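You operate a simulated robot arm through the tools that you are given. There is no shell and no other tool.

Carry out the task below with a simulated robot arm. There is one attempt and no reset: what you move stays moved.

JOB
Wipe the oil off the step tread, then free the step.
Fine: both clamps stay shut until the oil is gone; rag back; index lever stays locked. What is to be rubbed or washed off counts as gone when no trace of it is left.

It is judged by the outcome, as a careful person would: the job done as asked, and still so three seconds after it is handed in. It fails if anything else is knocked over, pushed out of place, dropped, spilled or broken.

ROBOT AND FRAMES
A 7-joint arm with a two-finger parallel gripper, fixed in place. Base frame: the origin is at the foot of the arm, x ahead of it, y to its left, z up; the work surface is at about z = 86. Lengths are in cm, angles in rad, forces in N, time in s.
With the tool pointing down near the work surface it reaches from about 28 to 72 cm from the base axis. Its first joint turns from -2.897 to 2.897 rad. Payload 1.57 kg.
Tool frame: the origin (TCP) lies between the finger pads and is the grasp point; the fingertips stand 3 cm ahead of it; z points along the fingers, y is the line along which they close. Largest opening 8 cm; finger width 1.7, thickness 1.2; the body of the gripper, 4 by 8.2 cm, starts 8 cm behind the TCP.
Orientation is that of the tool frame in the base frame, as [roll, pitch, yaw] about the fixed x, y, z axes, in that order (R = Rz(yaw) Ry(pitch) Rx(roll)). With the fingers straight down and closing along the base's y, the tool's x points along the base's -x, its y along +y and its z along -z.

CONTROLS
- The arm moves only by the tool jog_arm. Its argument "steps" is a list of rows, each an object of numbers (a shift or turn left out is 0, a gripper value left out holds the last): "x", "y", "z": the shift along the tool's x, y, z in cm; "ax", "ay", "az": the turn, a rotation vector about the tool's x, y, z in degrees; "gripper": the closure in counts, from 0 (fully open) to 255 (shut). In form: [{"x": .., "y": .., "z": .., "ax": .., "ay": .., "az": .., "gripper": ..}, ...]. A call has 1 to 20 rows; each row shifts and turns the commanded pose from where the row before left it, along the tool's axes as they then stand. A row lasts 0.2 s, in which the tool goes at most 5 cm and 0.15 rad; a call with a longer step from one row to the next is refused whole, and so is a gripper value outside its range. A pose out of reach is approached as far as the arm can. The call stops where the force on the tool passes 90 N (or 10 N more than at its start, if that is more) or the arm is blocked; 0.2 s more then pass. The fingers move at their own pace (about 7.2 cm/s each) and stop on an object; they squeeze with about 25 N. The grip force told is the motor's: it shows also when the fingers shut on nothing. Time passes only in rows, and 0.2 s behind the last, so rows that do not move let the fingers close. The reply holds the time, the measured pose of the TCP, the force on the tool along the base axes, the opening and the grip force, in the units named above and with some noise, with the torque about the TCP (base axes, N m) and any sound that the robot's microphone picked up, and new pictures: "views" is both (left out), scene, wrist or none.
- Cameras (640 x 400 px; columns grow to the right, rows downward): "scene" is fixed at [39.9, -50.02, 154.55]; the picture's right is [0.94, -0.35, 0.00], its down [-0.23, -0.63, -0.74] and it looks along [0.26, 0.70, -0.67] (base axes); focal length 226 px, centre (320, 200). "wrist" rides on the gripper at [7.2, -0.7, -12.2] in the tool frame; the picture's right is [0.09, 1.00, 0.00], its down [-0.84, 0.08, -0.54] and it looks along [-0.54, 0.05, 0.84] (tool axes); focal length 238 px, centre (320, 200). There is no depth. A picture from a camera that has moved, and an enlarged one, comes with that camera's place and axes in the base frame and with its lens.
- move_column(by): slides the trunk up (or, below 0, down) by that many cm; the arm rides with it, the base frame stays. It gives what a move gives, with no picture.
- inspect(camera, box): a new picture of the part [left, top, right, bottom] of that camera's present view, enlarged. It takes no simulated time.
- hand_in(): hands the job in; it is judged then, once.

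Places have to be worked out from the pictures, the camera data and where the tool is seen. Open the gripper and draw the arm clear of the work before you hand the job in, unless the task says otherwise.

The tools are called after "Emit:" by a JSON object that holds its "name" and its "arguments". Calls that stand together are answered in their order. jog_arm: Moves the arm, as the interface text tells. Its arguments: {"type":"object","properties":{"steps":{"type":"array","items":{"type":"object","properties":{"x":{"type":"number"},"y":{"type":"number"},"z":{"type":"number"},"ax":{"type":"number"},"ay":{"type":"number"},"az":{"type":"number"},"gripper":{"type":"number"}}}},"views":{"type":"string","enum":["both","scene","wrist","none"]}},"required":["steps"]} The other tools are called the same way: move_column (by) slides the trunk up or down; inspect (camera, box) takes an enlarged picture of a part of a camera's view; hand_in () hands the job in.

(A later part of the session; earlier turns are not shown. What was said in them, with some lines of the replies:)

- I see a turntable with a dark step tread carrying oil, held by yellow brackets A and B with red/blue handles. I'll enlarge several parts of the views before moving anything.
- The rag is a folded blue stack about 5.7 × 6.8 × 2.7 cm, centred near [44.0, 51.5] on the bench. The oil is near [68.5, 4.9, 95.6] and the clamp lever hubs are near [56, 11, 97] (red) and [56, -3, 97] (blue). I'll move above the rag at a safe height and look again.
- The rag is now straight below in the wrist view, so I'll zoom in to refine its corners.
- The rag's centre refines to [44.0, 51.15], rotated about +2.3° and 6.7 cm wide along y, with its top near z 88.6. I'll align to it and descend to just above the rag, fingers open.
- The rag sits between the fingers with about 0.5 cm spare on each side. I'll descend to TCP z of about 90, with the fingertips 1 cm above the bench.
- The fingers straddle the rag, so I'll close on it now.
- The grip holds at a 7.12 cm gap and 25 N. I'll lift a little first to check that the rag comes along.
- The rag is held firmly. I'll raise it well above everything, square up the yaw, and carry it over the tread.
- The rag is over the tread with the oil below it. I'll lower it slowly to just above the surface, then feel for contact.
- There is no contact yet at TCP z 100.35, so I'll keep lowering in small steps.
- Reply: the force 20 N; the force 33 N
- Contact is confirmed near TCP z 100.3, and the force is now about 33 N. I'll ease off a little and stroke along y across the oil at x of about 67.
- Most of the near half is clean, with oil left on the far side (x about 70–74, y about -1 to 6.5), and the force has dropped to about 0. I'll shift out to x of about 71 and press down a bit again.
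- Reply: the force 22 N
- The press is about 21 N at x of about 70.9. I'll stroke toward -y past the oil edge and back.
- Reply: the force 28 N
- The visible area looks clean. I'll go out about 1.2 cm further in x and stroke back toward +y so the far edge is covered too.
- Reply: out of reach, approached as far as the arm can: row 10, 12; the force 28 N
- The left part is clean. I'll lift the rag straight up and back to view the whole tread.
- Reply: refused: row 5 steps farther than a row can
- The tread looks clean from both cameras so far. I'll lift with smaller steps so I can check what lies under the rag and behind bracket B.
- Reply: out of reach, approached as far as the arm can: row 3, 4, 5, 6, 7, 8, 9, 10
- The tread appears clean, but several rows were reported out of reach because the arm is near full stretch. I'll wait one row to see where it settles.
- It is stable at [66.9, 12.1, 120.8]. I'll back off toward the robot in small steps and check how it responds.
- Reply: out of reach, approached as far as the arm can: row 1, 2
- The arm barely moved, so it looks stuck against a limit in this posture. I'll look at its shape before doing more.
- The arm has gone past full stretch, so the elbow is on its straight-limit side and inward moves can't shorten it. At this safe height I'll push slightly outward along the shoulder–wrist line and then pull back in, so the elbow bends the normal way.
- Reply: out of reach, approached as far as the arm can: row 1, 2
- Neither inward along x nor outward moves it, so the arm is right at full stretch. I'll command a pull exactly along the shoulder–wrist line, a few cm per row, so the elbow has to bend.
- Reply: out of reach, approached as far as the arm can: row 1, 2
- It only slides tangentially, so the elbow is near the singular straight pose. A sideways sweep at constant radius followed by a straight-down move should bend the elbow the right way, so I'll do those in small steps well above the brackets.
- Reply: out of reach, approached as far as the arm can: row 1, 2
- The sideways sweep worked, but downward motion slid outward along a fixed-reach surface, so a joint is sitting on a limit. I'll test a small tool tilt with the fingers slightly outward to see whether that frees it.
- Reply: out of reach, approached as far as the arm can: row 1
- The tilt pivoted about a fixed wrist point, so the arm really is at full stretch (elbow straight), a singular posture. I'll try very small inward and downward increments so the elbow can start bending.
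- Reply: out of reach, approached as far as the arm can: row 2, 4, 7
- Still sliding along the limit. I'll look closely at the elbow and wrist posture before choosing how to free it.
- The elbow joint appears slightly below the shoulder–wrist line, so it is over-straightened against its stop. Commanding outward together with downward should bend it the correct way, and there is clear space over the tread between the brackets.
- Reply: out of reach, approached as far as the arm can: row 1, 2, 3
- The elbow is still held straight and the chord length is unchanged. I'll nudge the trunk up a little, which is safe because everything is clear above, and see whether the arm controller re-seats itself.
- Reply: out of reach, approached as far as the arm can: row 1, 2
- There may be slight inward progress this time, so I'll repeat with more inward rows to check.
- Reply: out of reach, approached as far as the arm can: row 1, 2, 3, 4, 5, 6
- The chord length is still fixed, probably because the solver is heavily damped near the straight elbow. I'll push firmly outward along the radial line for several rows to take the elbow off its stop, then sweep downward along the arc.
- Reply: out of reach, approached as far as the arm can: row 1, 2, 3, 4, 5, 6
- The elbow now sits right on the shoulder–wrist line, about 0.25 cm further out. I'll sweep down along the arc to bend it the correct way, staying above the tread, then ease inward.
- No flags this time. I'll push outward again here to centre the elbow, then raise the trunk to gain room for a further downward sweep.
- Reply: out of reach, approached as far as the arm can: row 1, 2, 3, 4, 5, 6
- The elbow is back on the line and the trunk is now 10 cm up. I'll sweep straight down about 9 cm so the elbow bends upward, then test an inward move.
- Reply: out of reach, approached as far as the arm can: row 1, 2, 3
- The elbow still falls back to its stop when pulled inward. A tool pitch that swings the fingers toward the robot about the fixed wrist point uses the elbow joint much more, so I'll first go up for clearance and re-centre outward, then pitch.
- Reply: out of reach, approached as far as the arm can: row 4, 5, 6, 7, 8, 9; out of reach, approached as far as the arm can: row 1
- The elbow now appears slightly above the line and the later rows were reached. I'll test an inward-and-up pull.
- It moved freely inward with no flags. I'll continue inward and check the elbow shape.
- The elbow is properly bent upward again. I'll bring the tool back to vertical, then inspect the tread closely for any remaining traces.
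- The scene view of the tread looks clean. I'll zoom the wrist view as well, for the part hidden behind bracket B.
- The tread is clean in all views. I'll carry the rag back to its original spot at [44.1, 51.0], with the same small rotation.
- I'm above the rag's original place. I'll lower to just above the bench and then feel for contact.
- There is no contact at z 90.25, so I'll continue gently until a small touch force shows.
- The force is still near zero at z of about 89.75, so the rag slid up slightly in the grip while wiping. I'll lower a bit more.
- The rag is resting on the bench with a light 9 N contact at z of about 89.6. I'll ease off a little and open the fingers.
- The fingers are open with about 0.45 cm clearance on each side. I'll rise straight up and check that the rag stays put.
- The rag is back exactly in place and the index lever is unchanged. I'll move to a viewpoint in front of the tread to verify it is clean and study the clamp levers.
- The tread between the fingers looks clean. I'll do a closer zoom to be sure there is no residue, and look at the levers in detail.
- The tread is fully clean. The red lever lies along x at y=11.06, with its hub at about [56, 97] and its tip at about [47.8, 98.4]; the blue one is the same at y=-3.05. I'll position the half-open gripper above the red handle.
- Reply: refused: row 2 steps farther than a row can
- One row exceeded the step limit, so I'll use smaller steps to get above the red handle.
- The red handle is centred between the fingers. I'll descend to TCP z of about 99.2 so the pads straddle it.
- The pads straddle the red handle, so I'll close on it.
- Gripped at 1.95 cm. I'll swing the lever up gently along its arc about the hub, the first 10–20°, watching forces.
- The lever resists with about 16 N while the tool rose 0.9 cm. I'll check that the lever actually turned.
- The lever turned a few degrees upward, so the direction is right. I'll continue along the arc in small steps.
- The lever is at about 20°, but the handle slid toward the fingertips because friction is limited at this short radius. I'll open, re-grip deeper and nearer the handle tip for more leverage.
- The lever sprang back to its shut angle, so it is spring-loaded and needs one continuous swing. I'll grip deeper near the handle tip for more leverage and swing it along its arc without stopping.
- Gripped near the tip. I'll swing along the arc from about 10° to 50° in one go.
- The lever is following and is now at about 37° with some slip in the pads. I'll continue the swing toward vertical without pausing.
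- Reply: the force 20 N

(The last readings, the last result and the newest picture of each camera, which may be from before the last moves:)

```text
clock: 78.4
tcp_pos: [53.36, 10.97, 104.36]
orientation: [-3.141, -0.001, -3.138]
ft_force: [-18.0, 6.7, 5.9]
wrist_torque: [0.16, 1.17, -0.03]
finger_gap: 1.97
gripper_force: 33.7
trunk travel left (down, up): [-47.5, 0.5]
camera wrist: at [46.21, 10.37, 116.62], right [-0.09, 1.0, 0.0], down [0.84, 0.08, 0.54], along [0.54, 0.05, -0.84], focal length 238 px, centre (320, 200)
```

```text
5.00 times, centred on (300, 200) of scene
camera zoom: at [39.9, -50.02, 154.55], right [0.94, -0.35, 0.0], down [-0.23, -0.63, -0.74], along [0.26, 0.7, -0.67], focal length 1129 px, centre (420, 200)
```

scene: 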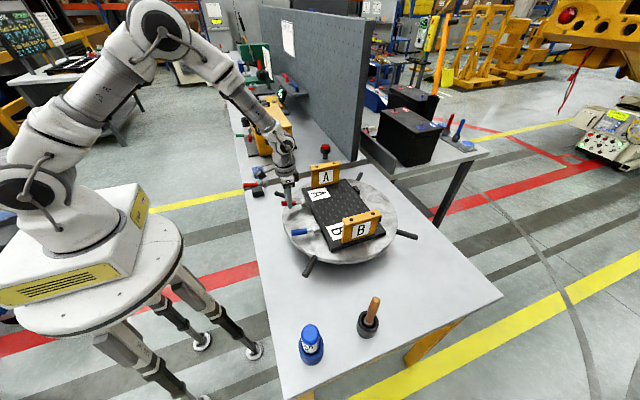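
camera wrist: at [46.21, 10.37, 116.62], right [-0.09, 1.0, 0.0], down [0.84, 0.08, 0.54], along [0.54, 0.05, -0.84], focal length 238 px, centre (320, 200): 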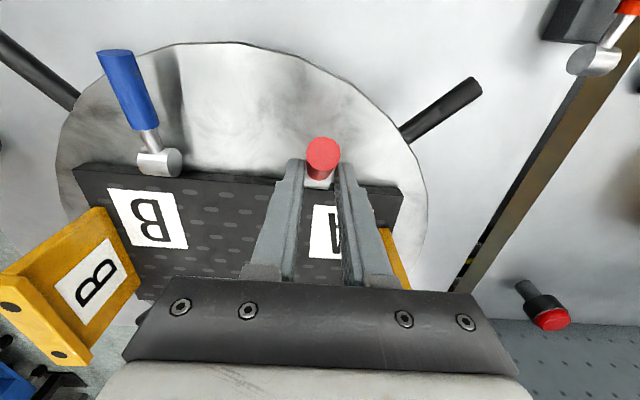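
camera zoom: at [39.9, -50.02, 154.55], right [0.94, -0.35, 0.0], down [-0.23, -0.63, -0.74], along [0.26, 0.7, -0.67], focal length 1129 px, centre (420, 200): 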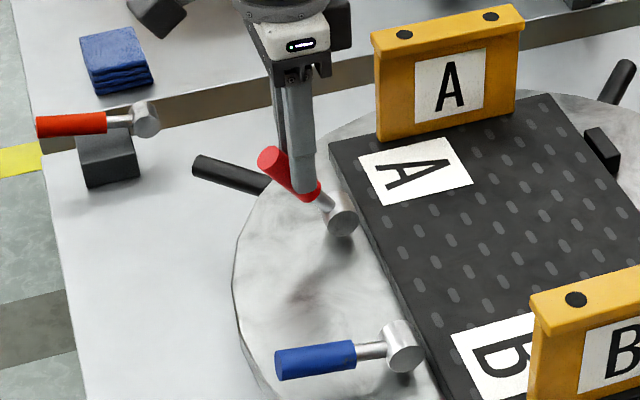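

The lever is near 58° and still in the grip. I'll keep going toward vertical.

Emit:
{"name": "jog_arm", "arguments": {"steps": [{"x": -0.65, "z": -0.22}, {"x": -0.65, "z": -0.15}, {"x": -0.7, "z": -0.1}, {"x": -0.7, "z": 0.0}], "views": "wrist"}}

Emit:
{"name": "inspect", "arguments": {"camera": "scene", "box": [260, 160, 340, 240]}}

```text
clock: 79.4
tcp_pos: [56.56, 10.94, 104.76]
orientation: [-3.141, 0.001, -3.141]
ft_force: [-0.7, -0.2, -0.2]
wrist_torque: [0.02, 0.03, 0.01]
finger_gap: 0.03
gripper_force: 21.3
trunk travel left (down, up): [-47.5, 0.5]
camera wrist: at [49.32, 10.34, 117.1], right [-0.09, 1.0, 0.0], down [0.84, 0.08, 0.54], along [0.54, 0.05, -0.84], focal length 238 px, centre (320, 200)
```

wrist: 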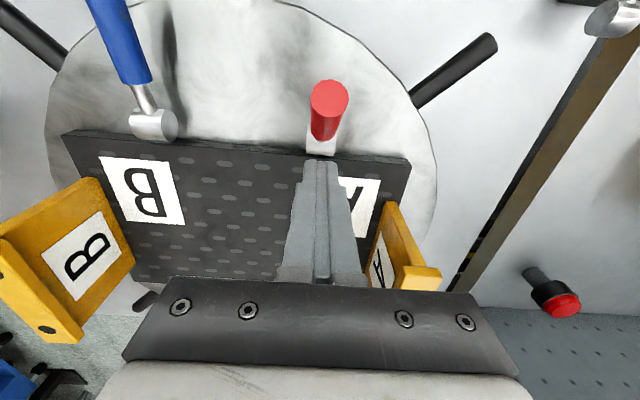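

```text
5.00 times, centred on (300, 200) of scene
camera zoom: at [39.9, -50.02, 154.55], right [0.94, -0.35, 0.0], down [-0.23, -0.63, -0.74], along [0.26, 0.7, -0.67], focal length 1129 px, centre (420, 200)
```

zoom: 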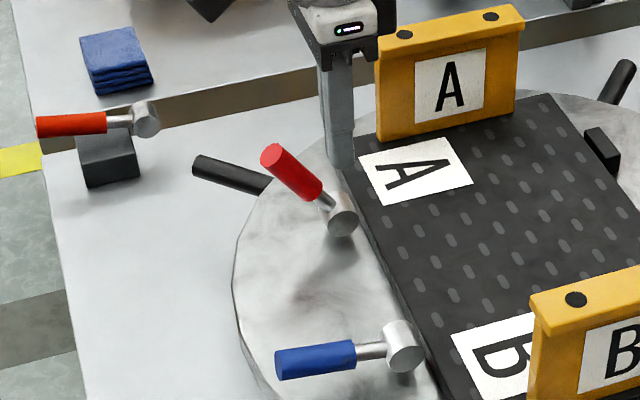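

The handle slipped out of the pads, but the lever seems to be staying at around 55°. I'll wait a moment to see whether it holds.

Emit:
{"name": "jog_arm", "arguments": {"steps": [{"z": -1}, {}, {}, {}], "views": "none"}}

Emit:
{"name": "inspect", "arguments": {"camera": "scene", "box": [260, 160, 340, 240]}}

```text
clock: 80.4
tcp_pos: [56.37, 11.08, 105.78]
orientation: [3.141, 0.0, -3.141]
ft_force: [-0.2, 0.0, -0.4]
wrist_torque: [-0.01, 0.0, 0.01]
finger_gap: 0.02
gripper_force: 21.4
trunk travel left (down, up): [-47.5, 0.5]
```

```text
5.00 times, centred on (300, 200) of scene
camera zoom: at [39.9, -50.02, 154.55], right [0.94, -0.35, 0.0], down [-0.23, -0.63, -0.74], along [0.26, 0.7, -0.67], focal length 1129 px, centre (420, 200)
```

zoom: 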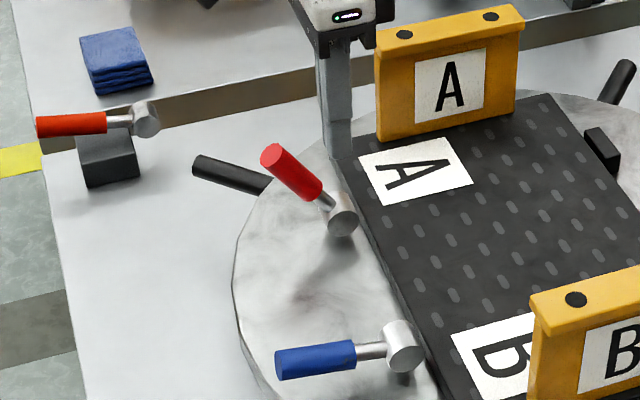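

The lever holds its position at about 54°, so it is friction-held. I'll go over to its robot side with closed fingers and push it forward with a positive contact near the handle tip.

Emit:
{"name": "jog_arm", "arguments": {"steps": [{"z": -3.5}, {"z": -3.5}, {"x": 3}, {"x": 3}, {"x": 2.6}, {"z": 3}, {"z": 3}, {"z": 2.5}, {}], "views": "wrist"}}

Emit:
{"name": "inspect", "arguments": {"camera": "scene", "box": [260, 160, 340, 240]}}

```text
clock: 82.4
tcp_pos: [47.72, 10.99, 104.18]
orientation: [3.14, 0.001, -3.14]
ft_force: [0.2, 0.2, -0.1]
wrist_torque: [0.0, 0.0, -0.03]
finger_gap: 0.01
gripper_force: 20.9
trunk travel left (down, up): [-47.5, 0.5]
camera wrist: at [40.55, 10.46, 116.55], right [-0.09, 1.0, 0.0], down [0.84, 0.08, 0.54], along [0.54, 0.05, -0.84], focal length 238 px, centre (320, 200)
```

wrist: 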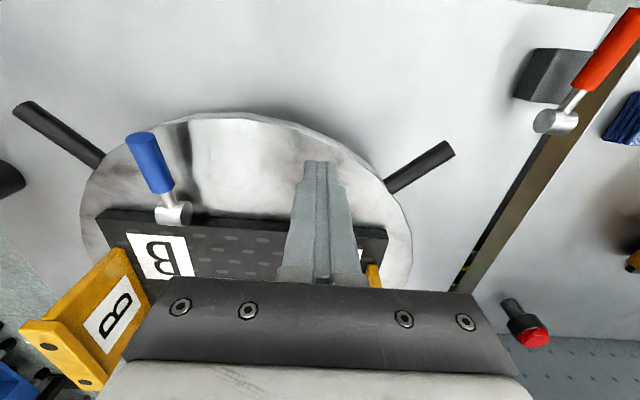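

```text
5.00 times, centred on (300, 200) of scene
camera zoom: at [39.9, -50.02, 154.55], right [0.94, -0.35, 0.0], down [-0.23, -0.63, -0.74], along [0.26, 0.7, -0.67], focal length 1129 px, centre (420, 200)
```

zoom: 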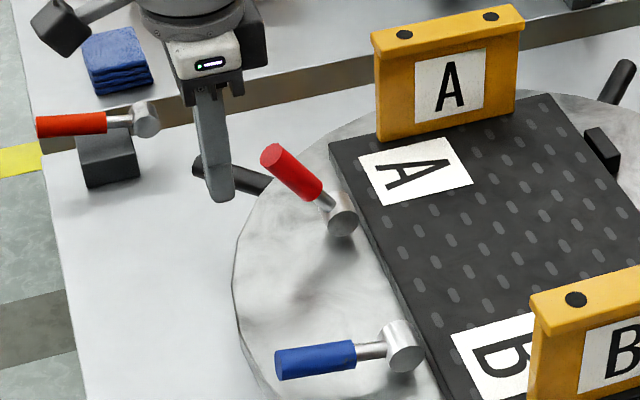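

The closed fingers are behind the raised handle, so I'll push forward in small steps.

Emit:
{"name": "jog_arm", "arguments": {"steps": [{"x": -0.6}, {"x": -0.6}, {"x": -0.6}, {"x": -0.6}, {"x": -0.6}, {"x": -0.6}, {}], "views": "none"}}

Emit:
{"name": "inspect", "arguments": {"camera": "scene", "box": [260, 160, 340, 240]}}

```text
clock: 84.0
tcp_pos: [51.24, 10.97, 104.29]
orientation: [-3.14, 0.0, 3.141]
ft_force: [-0.1, -0.7, -0.2]
wrist_torque: [-0.01, -0.03, -0.03]
finger_gap: 0.0
gripper_force: 21.2
trunk travel left (down, up): [-47.5, 0.5]
```

```text
5.00 times, centred on (300, 200) of scene
camera zoom: at [39.9, -50.02, 154.55], right [0.94, -0.35, 0.0], down [-0.23, -0.63, -0.74], along [0.26, 0.7, -0.67], focal length 1129 px, centre (420, 200)
```

zoom: 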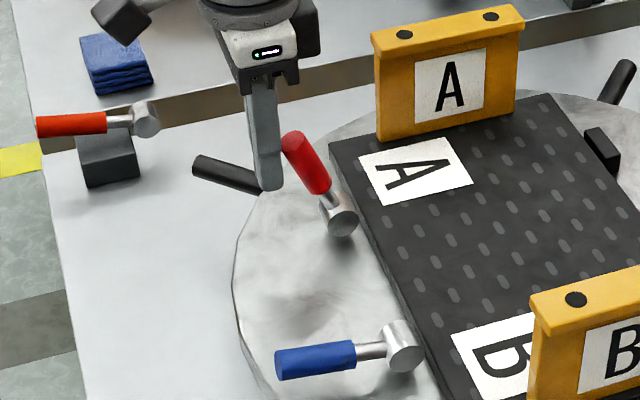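

The lever moved to about 70° with little force. I'll continue pushing toward vertical.

Emit:
{"name": "jog_arm", "arguments": {"steps": [{"x": -0.5}, {"x": -0.5}, {"x": -0.5}, {"x": -0.5}, {}], "views": "none"}}

Emit:
{"name": "inspect", "arguments": {"camera": "scene", "box": [260, 140, 360, 240]}}

```text
clock: 85.2
tcp_pos: [53.2, 11.03, 104.12]
orientation: [-3.141, 0.001, -3.141]
ft_force: [0.8, 0.9, 0.5]
wrist_torque: [-0.02, -0.02, -0.03]
finger_gap: 0.0
gripper_force: 21.4
trunk travel left (down, up): [-47.5, 0.5]
```

```text
4.00 times, centred on (310, 190) of scene
camera zoom: at [39.9, -50.02, 154.55], right [0.94, -0.35, 0.0], down [-0.23, -0.63, -0.74], along [0.26, 0.7, -0.67], focal length 903 px, centre (360, 240)
```

zoom: 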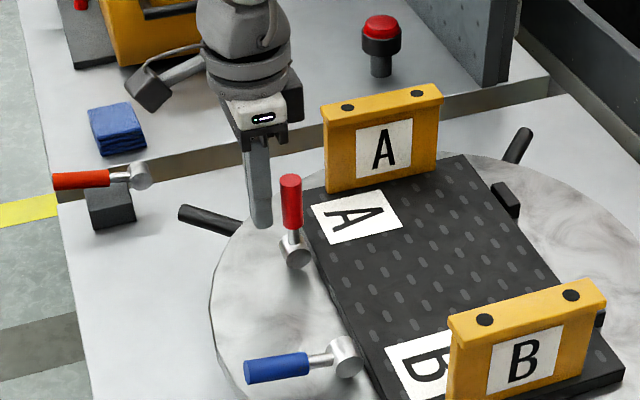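

The lever now appears vertical, having snapped ahead of the finger. I'll push a little further to see whether it is at its open stop.

Emit:
{"name": "jog_arm", "arguments": {"steps": [{"x": -0.4}, {"x": -0.4}, {"x": -0.3}, {}], "views": "none"}}

Emit:
{"name": "inspect", "arguments": {"camera": "scene", "box": [260, 140, 360, 240]}}

```text
clock: 86.2
tcp_pos: [54.26, 11.02, 104.07]
orientation: [3.141, -0.002, -3.138]
ft_force: [-5.2, 0.7, 0.0]
wrist_torque: [0.03, -0.05, 0.03]
finger_gap: 0.02
gripper_force: 21.4
trunk travel left (down, up): [-47.5, 0.5]
```

```text
4.00 times, centred on (310, 190) of scene
camera zoom: at [39.9, -50.02, 154.55], right [0.94, -0.35, 0.0], down [-0.23, -0.63, -0.74], along [0.26, 0.7, -0.67], focal length 903 px, centre (360, 240)
```

zoom: 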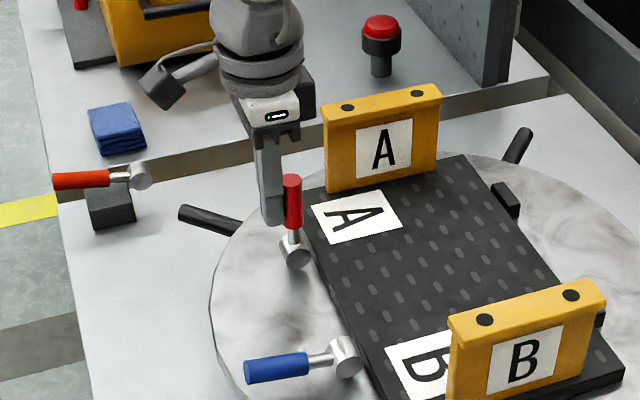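

Light contact of 5 N at about 90°. I'll push once more to see whether it is a hard stop or keeps turning.

Emit:
{"name": "jog_arm", "arguments": {"steps": [{"x": -0.3}, {"x": -0.3}, {}], "views": "none"}}

Emit:
{"name": "inspect", "arguments": {"camera": "scene", "box": [260, 140, 360, 240]}}

```text
clock: 87.0
tcp_pos: [54.32, 10.93, 104.15]
orientation: [-3.141, -0.009, -3.141]
ft_force: [-33.7, 0.4, 2.2]
wrist_torque: [-0.04, -0.37, 0.08]
finger_gap: 0.02
gripper_force: 21.6
trunk travel left (down, up): [-47.5, 0.5]
```

```text
4.00 times, centred on (310, 190) of scene
camera zoom: at [39.9, -50.02, 154.55], right [0.94, -0.35, 0.0], down [-0.23, -0.63, -0.74], along [0.26, 0.7, -0.67], focal length 903 px, centre (360, 240)
```

zoom: 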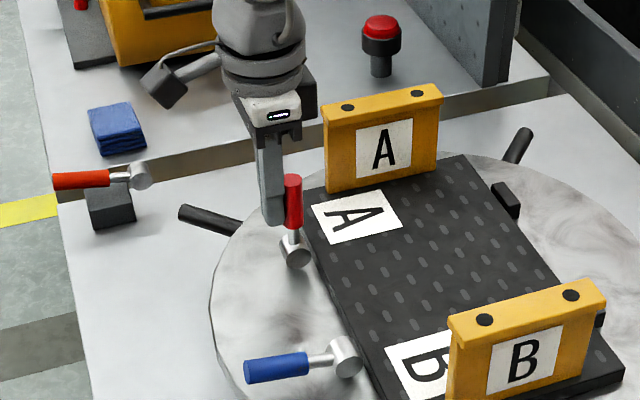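

That is a hard stop with the lever at about 91°, so the red clamp is fully open. I'll back off, rise, and move over the blue handle with the fingers half open.

Emit:
{"name": "jog_arm", "arguments": {"steps": [{"x": 1}, {"x": 2}, {"x": 2, "z": -2}, {"z": -4}, {"y": -4, "gripper": 95}, {"y": -4}, {"y": -4}, {"y": -2.03, "x": 0.3}, {}], "views": "both"}}

Emit:
{"name": "inspect", "arguments": {"camera": "scene", "box": [260, 140, 360, 240]}}

Emit:
{"name": "inspect", "arguments": {"camera": "wrist", "box": [220, 40, 420, 200]}}

```text
clock: 89.0
tcp_pos: [49.59, -2.75, 110.37]
orientation: [-3.141, 0.0, -3.14]
ft_force: [-0.7, -0.2, -0.5]
wrist_torque: [0.02, 0.04, -0.02]
finger_gap: 5.02
gripper_force: 0.1
trunk travel left (down, up): [-47.5, 0.5]
camera wrist: at [42.38, -3.46, 122.6], right [-0.09, 1.0, 0.0], down [0.84, 0.08, 0.54], along [0.54, 0.05, -0.84], focal length 238 px, centre (320, 200)
```

scene: 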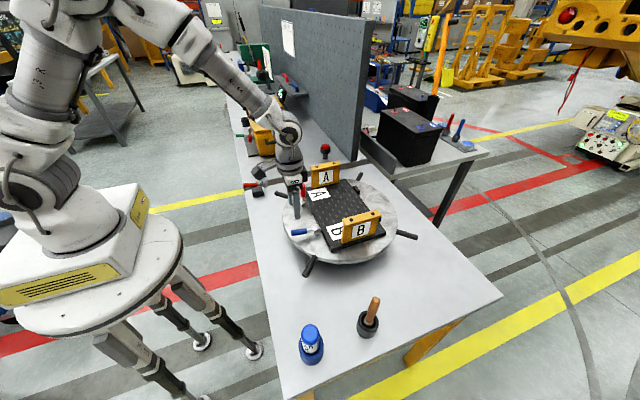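
wrist: 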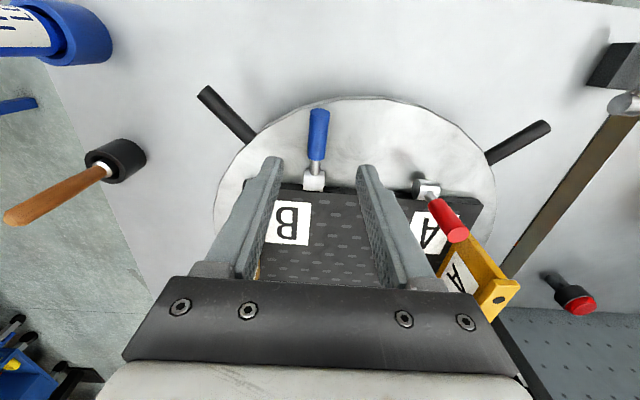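

```text
4.00 times, centred on (310, 190) of scene
camera zoom: at [39.9, -50.02, 154.55], right [0.94, -0.35, 0.0], down [-0.23, -0.63, -0.74], along [0.26, 0.7, -0.67], focal length 903 px, centre (360, 240)
```

zoom: 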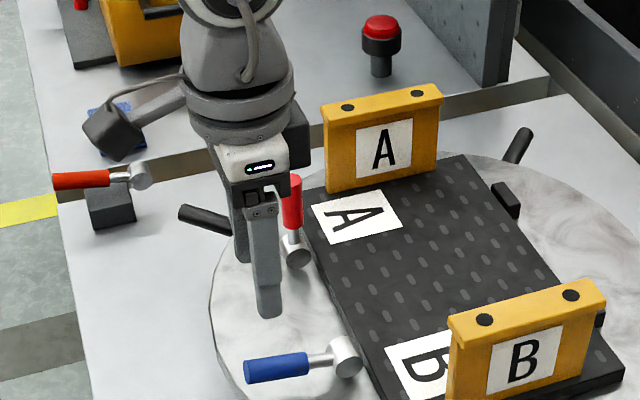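

```text
2.50 times, centred on (320, 120) of wrist
camera zoom: at [42.38, -3.46, 122.6], right [-0.09, 1.0, 0.0], down [0.84, 0.08, 0.54], along [0.54, 0.05, -0.84], focal length 596 px, centre (320, 400)
```

zoom: 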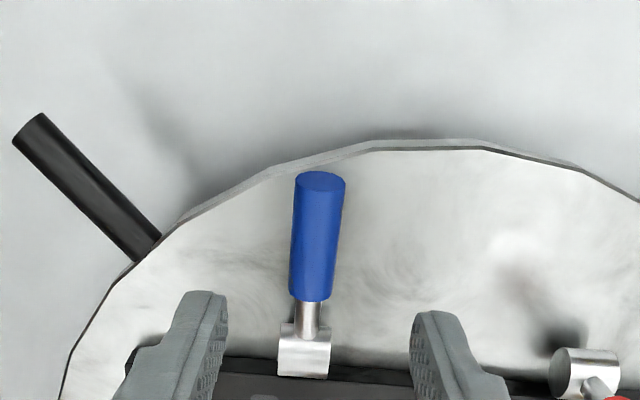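

The red lever stays upright. The blue handle is at y of about -3.0, so I'll line up near its tip and descend to straddle it.

Emit:
{"name": "jog_arm", "arguments": {"steps": [{"x": 0.6, "y": -0.27, "z": 3}, {"z": 3.5}, {"z": 3}, {"z": 2.15}, {}], "views": "wrist"}}

Emit:
{"name": "inspect", "arguments": {"camera": "scene", "box": [260, 170, 350, 260]}}

```text
clock: 90.2
tcp_pos: [49.25, -3.48, 98.28]
orientation: [3.14, 0.0, -3.139]
ft_force: [0.5, -0.5, -0.7]
wrist_torque: [0.0, -0.01, -0.03]
finger_gap: 5.04
gripper_force: 0.0
trunk travel left (down, up): [-47.5, 0.5]
camera wrist: at [42.09, -4.17, 110.6], right [-0.09, 1.0, 0.0], down [0.84, 0.08, 0.54], along [0.54, 0.05, -0.84], focal length 238 px, centre (320, 200)
```

wrist: 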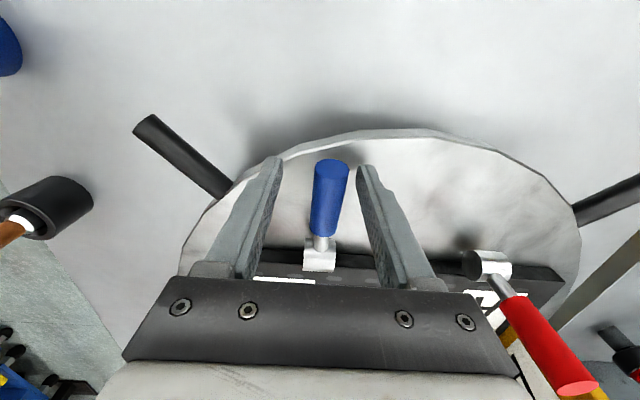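

```text
4.44 times, centred on (305, 215) of scene
camera zoom: at [39.9, -50.02, 154.55], right [0.94, -0.35, 0.0], down [-0.23, -0.63, -0.74], along [0.26, 0.7, -0.67], focal length 1003 px, centre (387, 133)
```

zoom: 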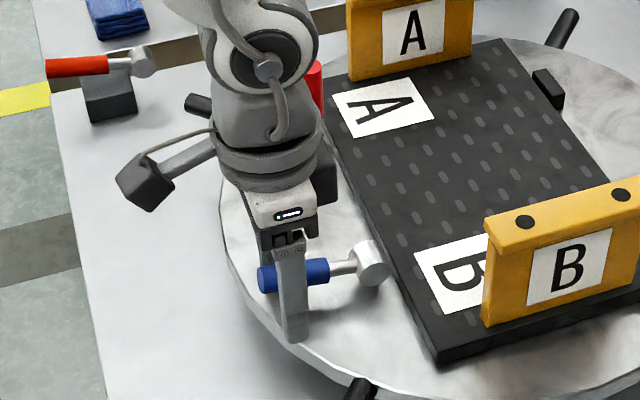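

The handle is slightly right of centre. I'll shift y by +0.35 cm and back a bit toward the tip, then close.

Emit:
{"name": "jog_arm", "arguments": {"steps": [{"y": 0.35, "x": 0.2}, {}, {"gripper": 255}, {}, {}, {}], "views": "none"}}

```text
clock: 91.6
tcp_pos: [49.07, -3.05, 98.32]
orientation: [-3.142, 0.001, -3.141]
ft_force: [0.4, 10.2, 1.1]
wrist_torque: [0.07, -0.03, -0.01]
finger_gap: 1.97
gripper_force: 33.0
trunk travel left (down, up): [-47.5, 0.5]
```

There is a small side force, so I'll shift +0.2 in y to relieve it, then swing the blue lever up along its arc in one go.

Emit:
{"name": "jog_arm", "arguments": {"steps": [{"y": 0.22}, {"x": -0.15, "z": -0.65}, {"x": -0.2, "z": -0.62}, {"x": -0.25, "z": -0.58}, {"x": -0.3, "z": -0.55}, {"x": -0.35, "z": -0.51}, {"x": -0.38, "z": -0.48}, {"x": -0.42, "z": -0.45}, {"x": -0.45, "z": -0.42}, {"x": -0.5, "z": -0.38}, {"x": -0.52, "z": -0.33}, {"x": -0.55, "z": -0.28}, {"x": -0.58, "z": -0.22}], "views": "none"}}

Emit:
{"name": "inspect", "arguments": {"camera": "scene", "box": [260, 170, 350, 260]}}

```text
clock: 94.4
tcp_pos: [53.47, -2.98, 104.03]
orientation: [-3.141, -0.001, 3.141]
ft_force: [-16.6, -15.2, -0.8]
wrist_torque: [-0.41, 1.15, 0.02]
finger_gap: 1.98
gripper_force: 33.4
trunk travel left (down, up): [-47.5, 0.5]
```

```text
4.44 times, centred on (305, 215) of scene
camera zoom: at [39.9, -50.02, 154.55], right [0.94, -0.35, 0.0], down [-0.23, -0.63, -0.74], along [0.26, 0.7, -0.67], focal length 1003 px, centre (387, 133)
```

zoom: 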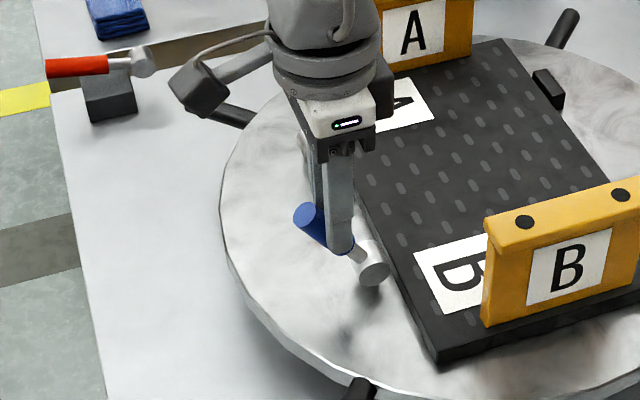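

The blue lever is at about 52°. I'll release it, go around to the robot side above it, and close the fingers for the push.

Emit:
{"name": "jog_arm", "arguments": {"steps": [{"y": -0.2}, {"gripper": 95}, {}, {"z": -3.5}, {"z": -4}, {"x": 3}, {"x": 2.9, "gripper": 255}, {}, {}], "views": "wrist"}}

Emit:
{"name": "inspect", "arguments": {"camera": "scene", "box": [260, 160, 360, 260]}}

```text
clock: 96.4
tcp_pos: [47.84, -3.14, 111.45]
orientation: [3.14, 0.001, -3.141]
ft_force: [0.4, 0.6, -0.2]
wrist_torque: [0.01, 0.04, -0.02]
finger_gap: 0.01
gripper_force: 21.1
trunk travel left (down, up): [-47.5, 0.5]
camera wrist: at [40.63, -3.85, 123.86], right [-0.09, 1.0, 0.0], down [0.84, 0.08, 0.54], along [0.54, 0.05, -0.84], focal length 238 px, centre (320, 200)
```

wrist: 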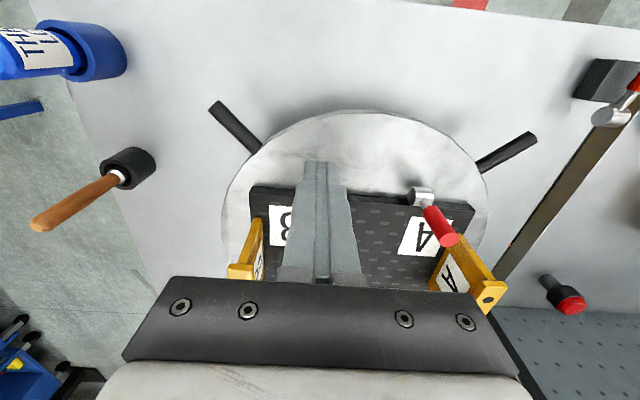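

```text
4.00 times, centred on (310, 210) of scene
camera zoom: at [39.9, -50.02, 154.55], right [0.94, -0.35, 0.0], down [-0.23, -0.63, -0.74], along [0.26, 0.7, -0.67], focal length 903 px, centre (360, 160)
```

zoom: 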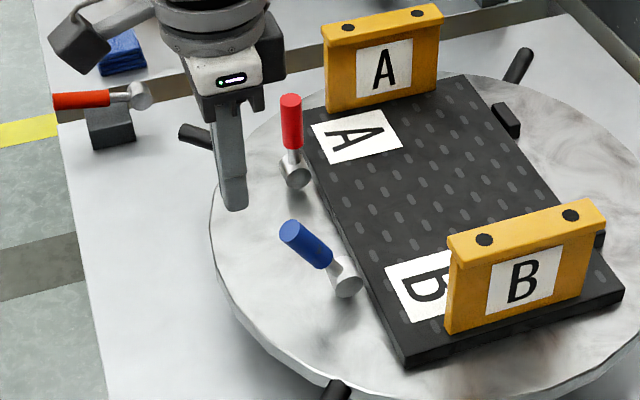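

Blue holds at about 52° and red stays upright. I'll descend behind the blue handle and push it forward.

Emit:
{"name": "jog_arm", "arguments": {"steps": [{"z": 3.5}, {"z": 3.7}, {"x": -0.6}, {"x": -0.6}, {"x": -0.6}, {"x": -0.6}, {"x": -0.6}, {"x": -0.6}, {"x": -0.6}, {}], "views": "none"}}

Emit:
{"name": "inspect", "arguments": {"camera": "scene", "box": [260, 160, 360, 260]}}

```text
clock: 98.6
tcp_pos: [51.96, -2.91, 104.39]
orientation: [3.142, 0.001, -3.141]
ft_force: [0.9, 0.7, 0.5]
wrist_torque: [0.01, 0.0, 0.0]
finger_gap: 0.02
gripper_force: 21.5
trunk travel left (down, up): [-47.5, 0.5]
```

```text
4.00 times, centred on (310, 210) of scene
camera zoom: at [39.9, -50.02, 154.55], right [0.94, -0.35, 0.0], down [-0.23, -0.63, -0.74], along [0.26, 0.7, -0.67], focal length 903 px, centre (360, 160)
```

zoom: 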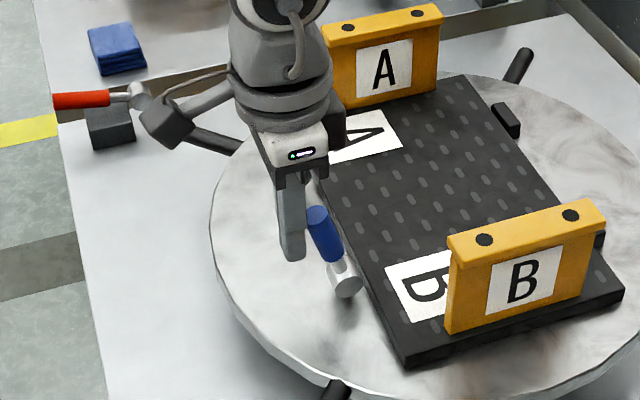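

The blue lever is at about 75°. I'll continue pushing until it reaches its stop near vertical.

Emit:
{"name": "jog_arm", "arguments": {"steps": [{"x": -0.5}, {"x": -0.5}, {"x": -0.5}, {"x": -0.4}, {"x": -0.4}, {}], "views": "none"}}

Emit:
{"name": "inspect", "arguments": {"camera": "scene", "box": [260, 160, 360, 260]}}

```text
clock: 100.0
tcp_pos: [54.25, -2.95, 104.39]
orientation: [3.141, -0.002, -3.141]
ft_force: [0.1, -0.4, -0.2]
wrist_torque: [0.01, -0.02, 0.01]
finger_gap: 0.0
gripper_force: 21.2
trunk travel left (down, up): [-47.5, 0.5]
```

```text
4.00 times, centred on (310, 210) of scene
camera zoom: at [39.9, -50.02, 154.55], right [0.94, -0.35, 0.0], down [-0.23, -0.63, -0.74], along [0.26, 0.7, -0.67], focal length 903 px, centre (360, 160)
```

zoom: 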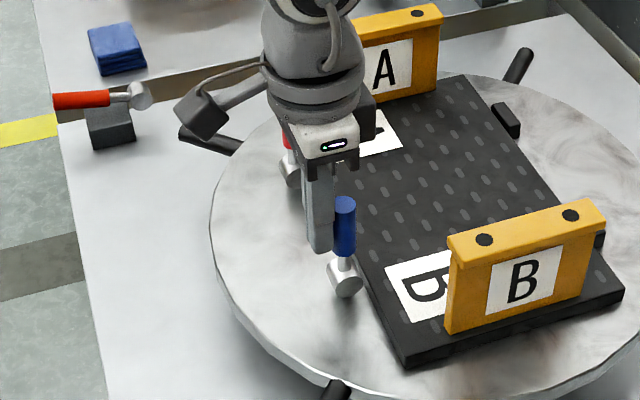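

The blue lever is now vertical. I'll press slightly more to confirm it is at the hard stop.

Emit:
{"name": "jog_arm", "arguments": {"steps": [{"x": -0.25}, {"x": -0.2}, {}], "views": "none"}}

```text
clock: 100.8
tcp_pos: [54.3, -2.96, 104.43]
orientation: [3.141, -0.005, -3.141]
ft_force: [-18.9, 0.0, -0.6]
wrist_torque: [0.02, -0.19, -0.01]
finger_gap: 0.0
gripper_force: 21.5
trunk travel left (down, up): [-47.5, 0.5]
```

It is at the hard stop (19 N with no further motion), so the blue clamp is open too. I'll back off, rise and view everything.

Emit:
{"name": "jog_arm", "arguments": {"steps": [{"x": 1.5}, {"x": 3}, {"x": 2, "z": -3}, {"z": -4}, {"z": -4}, {"y": 3, "x": 2, "gripper": 0}, {"y": 3, "x": 2}, {}], "views": "both"}}

Emit:
{"name": "inspect", "arguments": {"camera": "scene", "box": [240, 140, 400, 260]}}

Emit:
{"name": "inspect", "arguments": {"camera": "wrist", "box": [160, 60, 480, 260]}}

```text
clock: 102.6
tcp_pos: [43.91, 3.27, 115.34]
orientation: [-3.141, 0.0, -3.141]
ft_force: [-0.3, 0.6, -0.8]
wrist_torque: [-0.01, -0.01, -0.02]
finger_gap: 7.98
gripper_force: 0.1
trunk travel left (down, up): [-47.5, 0.5]
camera wrist: at [36.75, 2.6, 127.61], right [-0.09, 1.0, 0.0], down [0.84, 0.08, 0.54], along [0.54, 0.05, -0.84], focal length 238 px, centre (320, 200)
```

scene: 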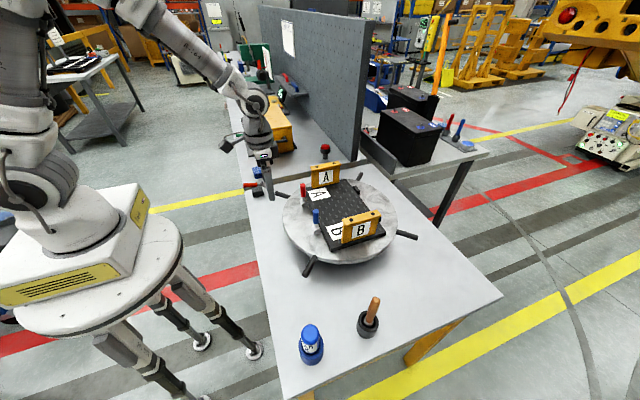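
wrist: 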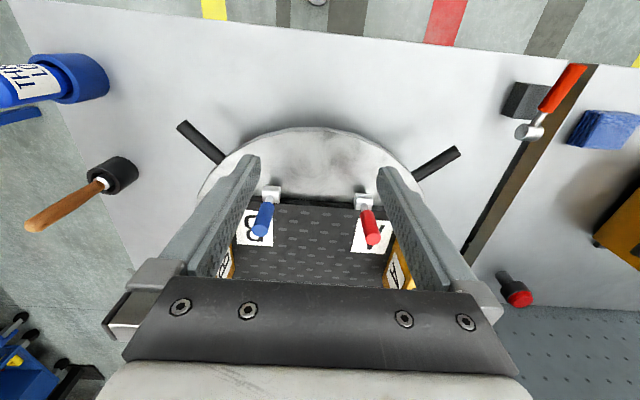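

```text
3.33 times, centred on (320, 200) of scene
camera zoom: at [39.9, -50.02, 154.55], right [0.94, -0.35, 0.0], down [-0.23, -0.63, -0.74], along [0.26, 0.7, -0.67], focal length 752 px, centre (320, 200)
```

zoom: 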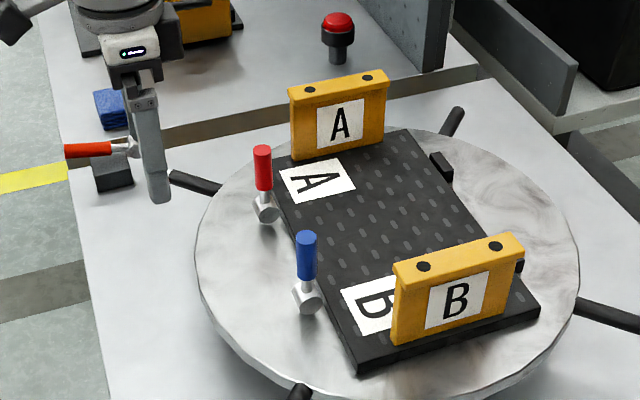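

```text
2.00 times, centred on (320, 160) of wrist
camera zoom: at [36.75, 2.6, 127.61], right [-0.09, 1.0, 0.0], down [0.84, 0.08, 0.54], along [0.54, 0.05, -0.84], focal length 477 px, centre (320, 280)
```

zoom: 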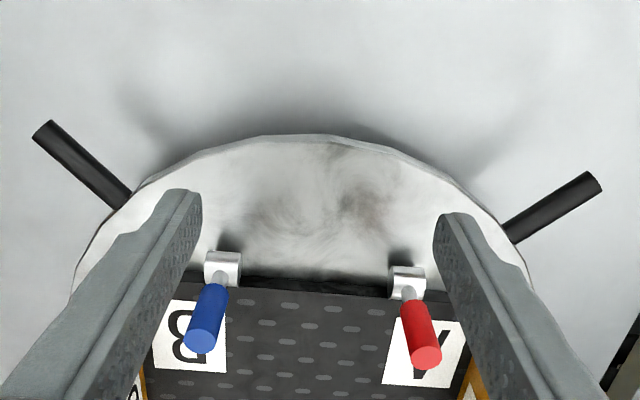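

Both levers stand fully open, the tread is clean, the rag is back, and the index lever and turntable are unchanged. I'll raise the arm well clear with the gripper open and make a last check.

Emit:
{"name": "jog_arm", "arguments": {"steps": [{"z": -3.5, "x": 0.5}, {"z": -4}, {"z": -4}, {"z": -3}, {}, {}], "views": "both"}}

Emit:
{"name": "inspect", "arguments": {"camera": "scene", "box": [290, 165, 400, 250]}}

Emit:
{"name": "inspect", "arguments": {"camera": "scene", "box": [235, 150, 295, 210]}}

Emit:
{"name": "inspect", "arguments": {"camera": "wrist", "box": [200, 130, 440, 280]}}

```text
clock: 104.0
tcp_pos: [43.38, 2.88, 129.97]
orientation: [3.142, 0.001, -3.141]
ft_force: [-0.2, 0.0, 0.4]
wrist_torque: [0.01, 0.02, 0.0]
finger_gap: 7.99
gripper_force: 0.0
trunk travel left (down, up): [-47.5, 0.5]
camera wrist: at [36.23, 2.25, 142.3], right [-0.09, 1.0, 0.0], down [0.84, 0.08, 0.54], along [0.54, 0.05, -0.84], focal length 238 px, centre (320, 200)
```

scene: 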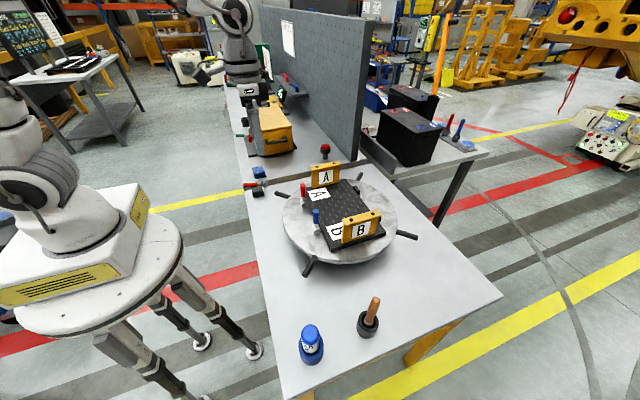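
wrist: 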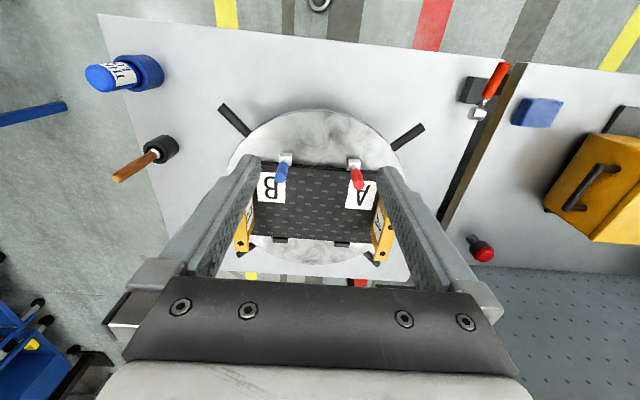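

```text
4.71 times, centred on (345, 208) of scene
camera zoom: at [39.9, -50.02, 154.55], right [0.94, -0.35, 0.0], down [-0.23, -0.63, -0.74], along [0.26, 0.7, -0.67], focal length 1062 px, centre (202, 165)
```

zoom: 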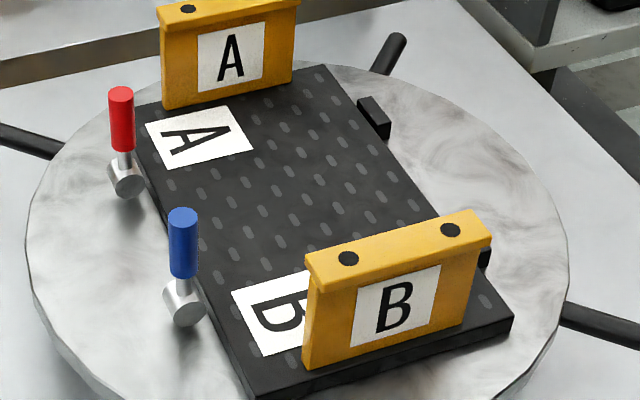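

```text
6.67 times, centred on (265, 180) of scene
camera zoom: at [39.9, -50.02, 154.55], right [0.94, -0.35, 0.0], down [-0.23, -0.63, -0.74], along [0.26, 0.7, -0.67], focal length 1505 px, centre (687, 333)
```

zoom: 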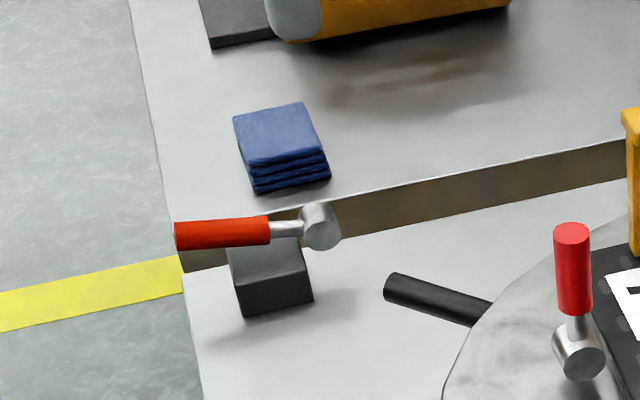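

```text
2.67 times, centred on (320, 205) of wrist
camera zoom: at [36.23, 2.25, 142.3], right [-0.09, 1.0, 0.0], down [0.84, 0.08, 0.54], along [0.54, 0.05, -0.84], focal length 636 px, centre (320, 187)
```

zoom: 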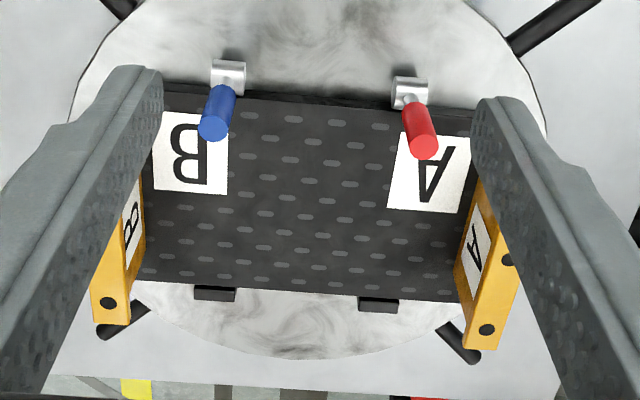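

The tread is spotless, both clamp levers are fully open, and the rag is back. The index lever is still locked, nothing else has moved, and the arm is clear with the gripper open, so I'm handing in the job.

Emit:
{"name": "hand_in", "arguments": {}}

```text
The job is handed in.
```

The oil is wiped off the step tread and the step is free, with both clamp levers swung up to their stops. I've handed the job in.

- **Oil:** no trace is visible on the tread from either camera. Both clamps stayed shut until I had checked that.
- **Clamps:** the red lever (A) and the blue lever (B) both stand upright against a hard stop and stayed there after I let go.
- **Rag:** it is back in its original spot, to within about a millimetre in the pictures.
- **Index lever:** I didn't touch it. It is still locked and the turntable looks unmoved.
- **Arm:** it is drawn clear with the gripper open. The trunk is 10 cm higher than at the start. I raised it to free the arm when it locked at full stretch after wiping, and I left it there.

The red lever took more than one try. It fell back once, then slipped from the grip about halfway up, so I pushed it the rest of the way. In the pictures nothing else was knocked, moved or dropped.
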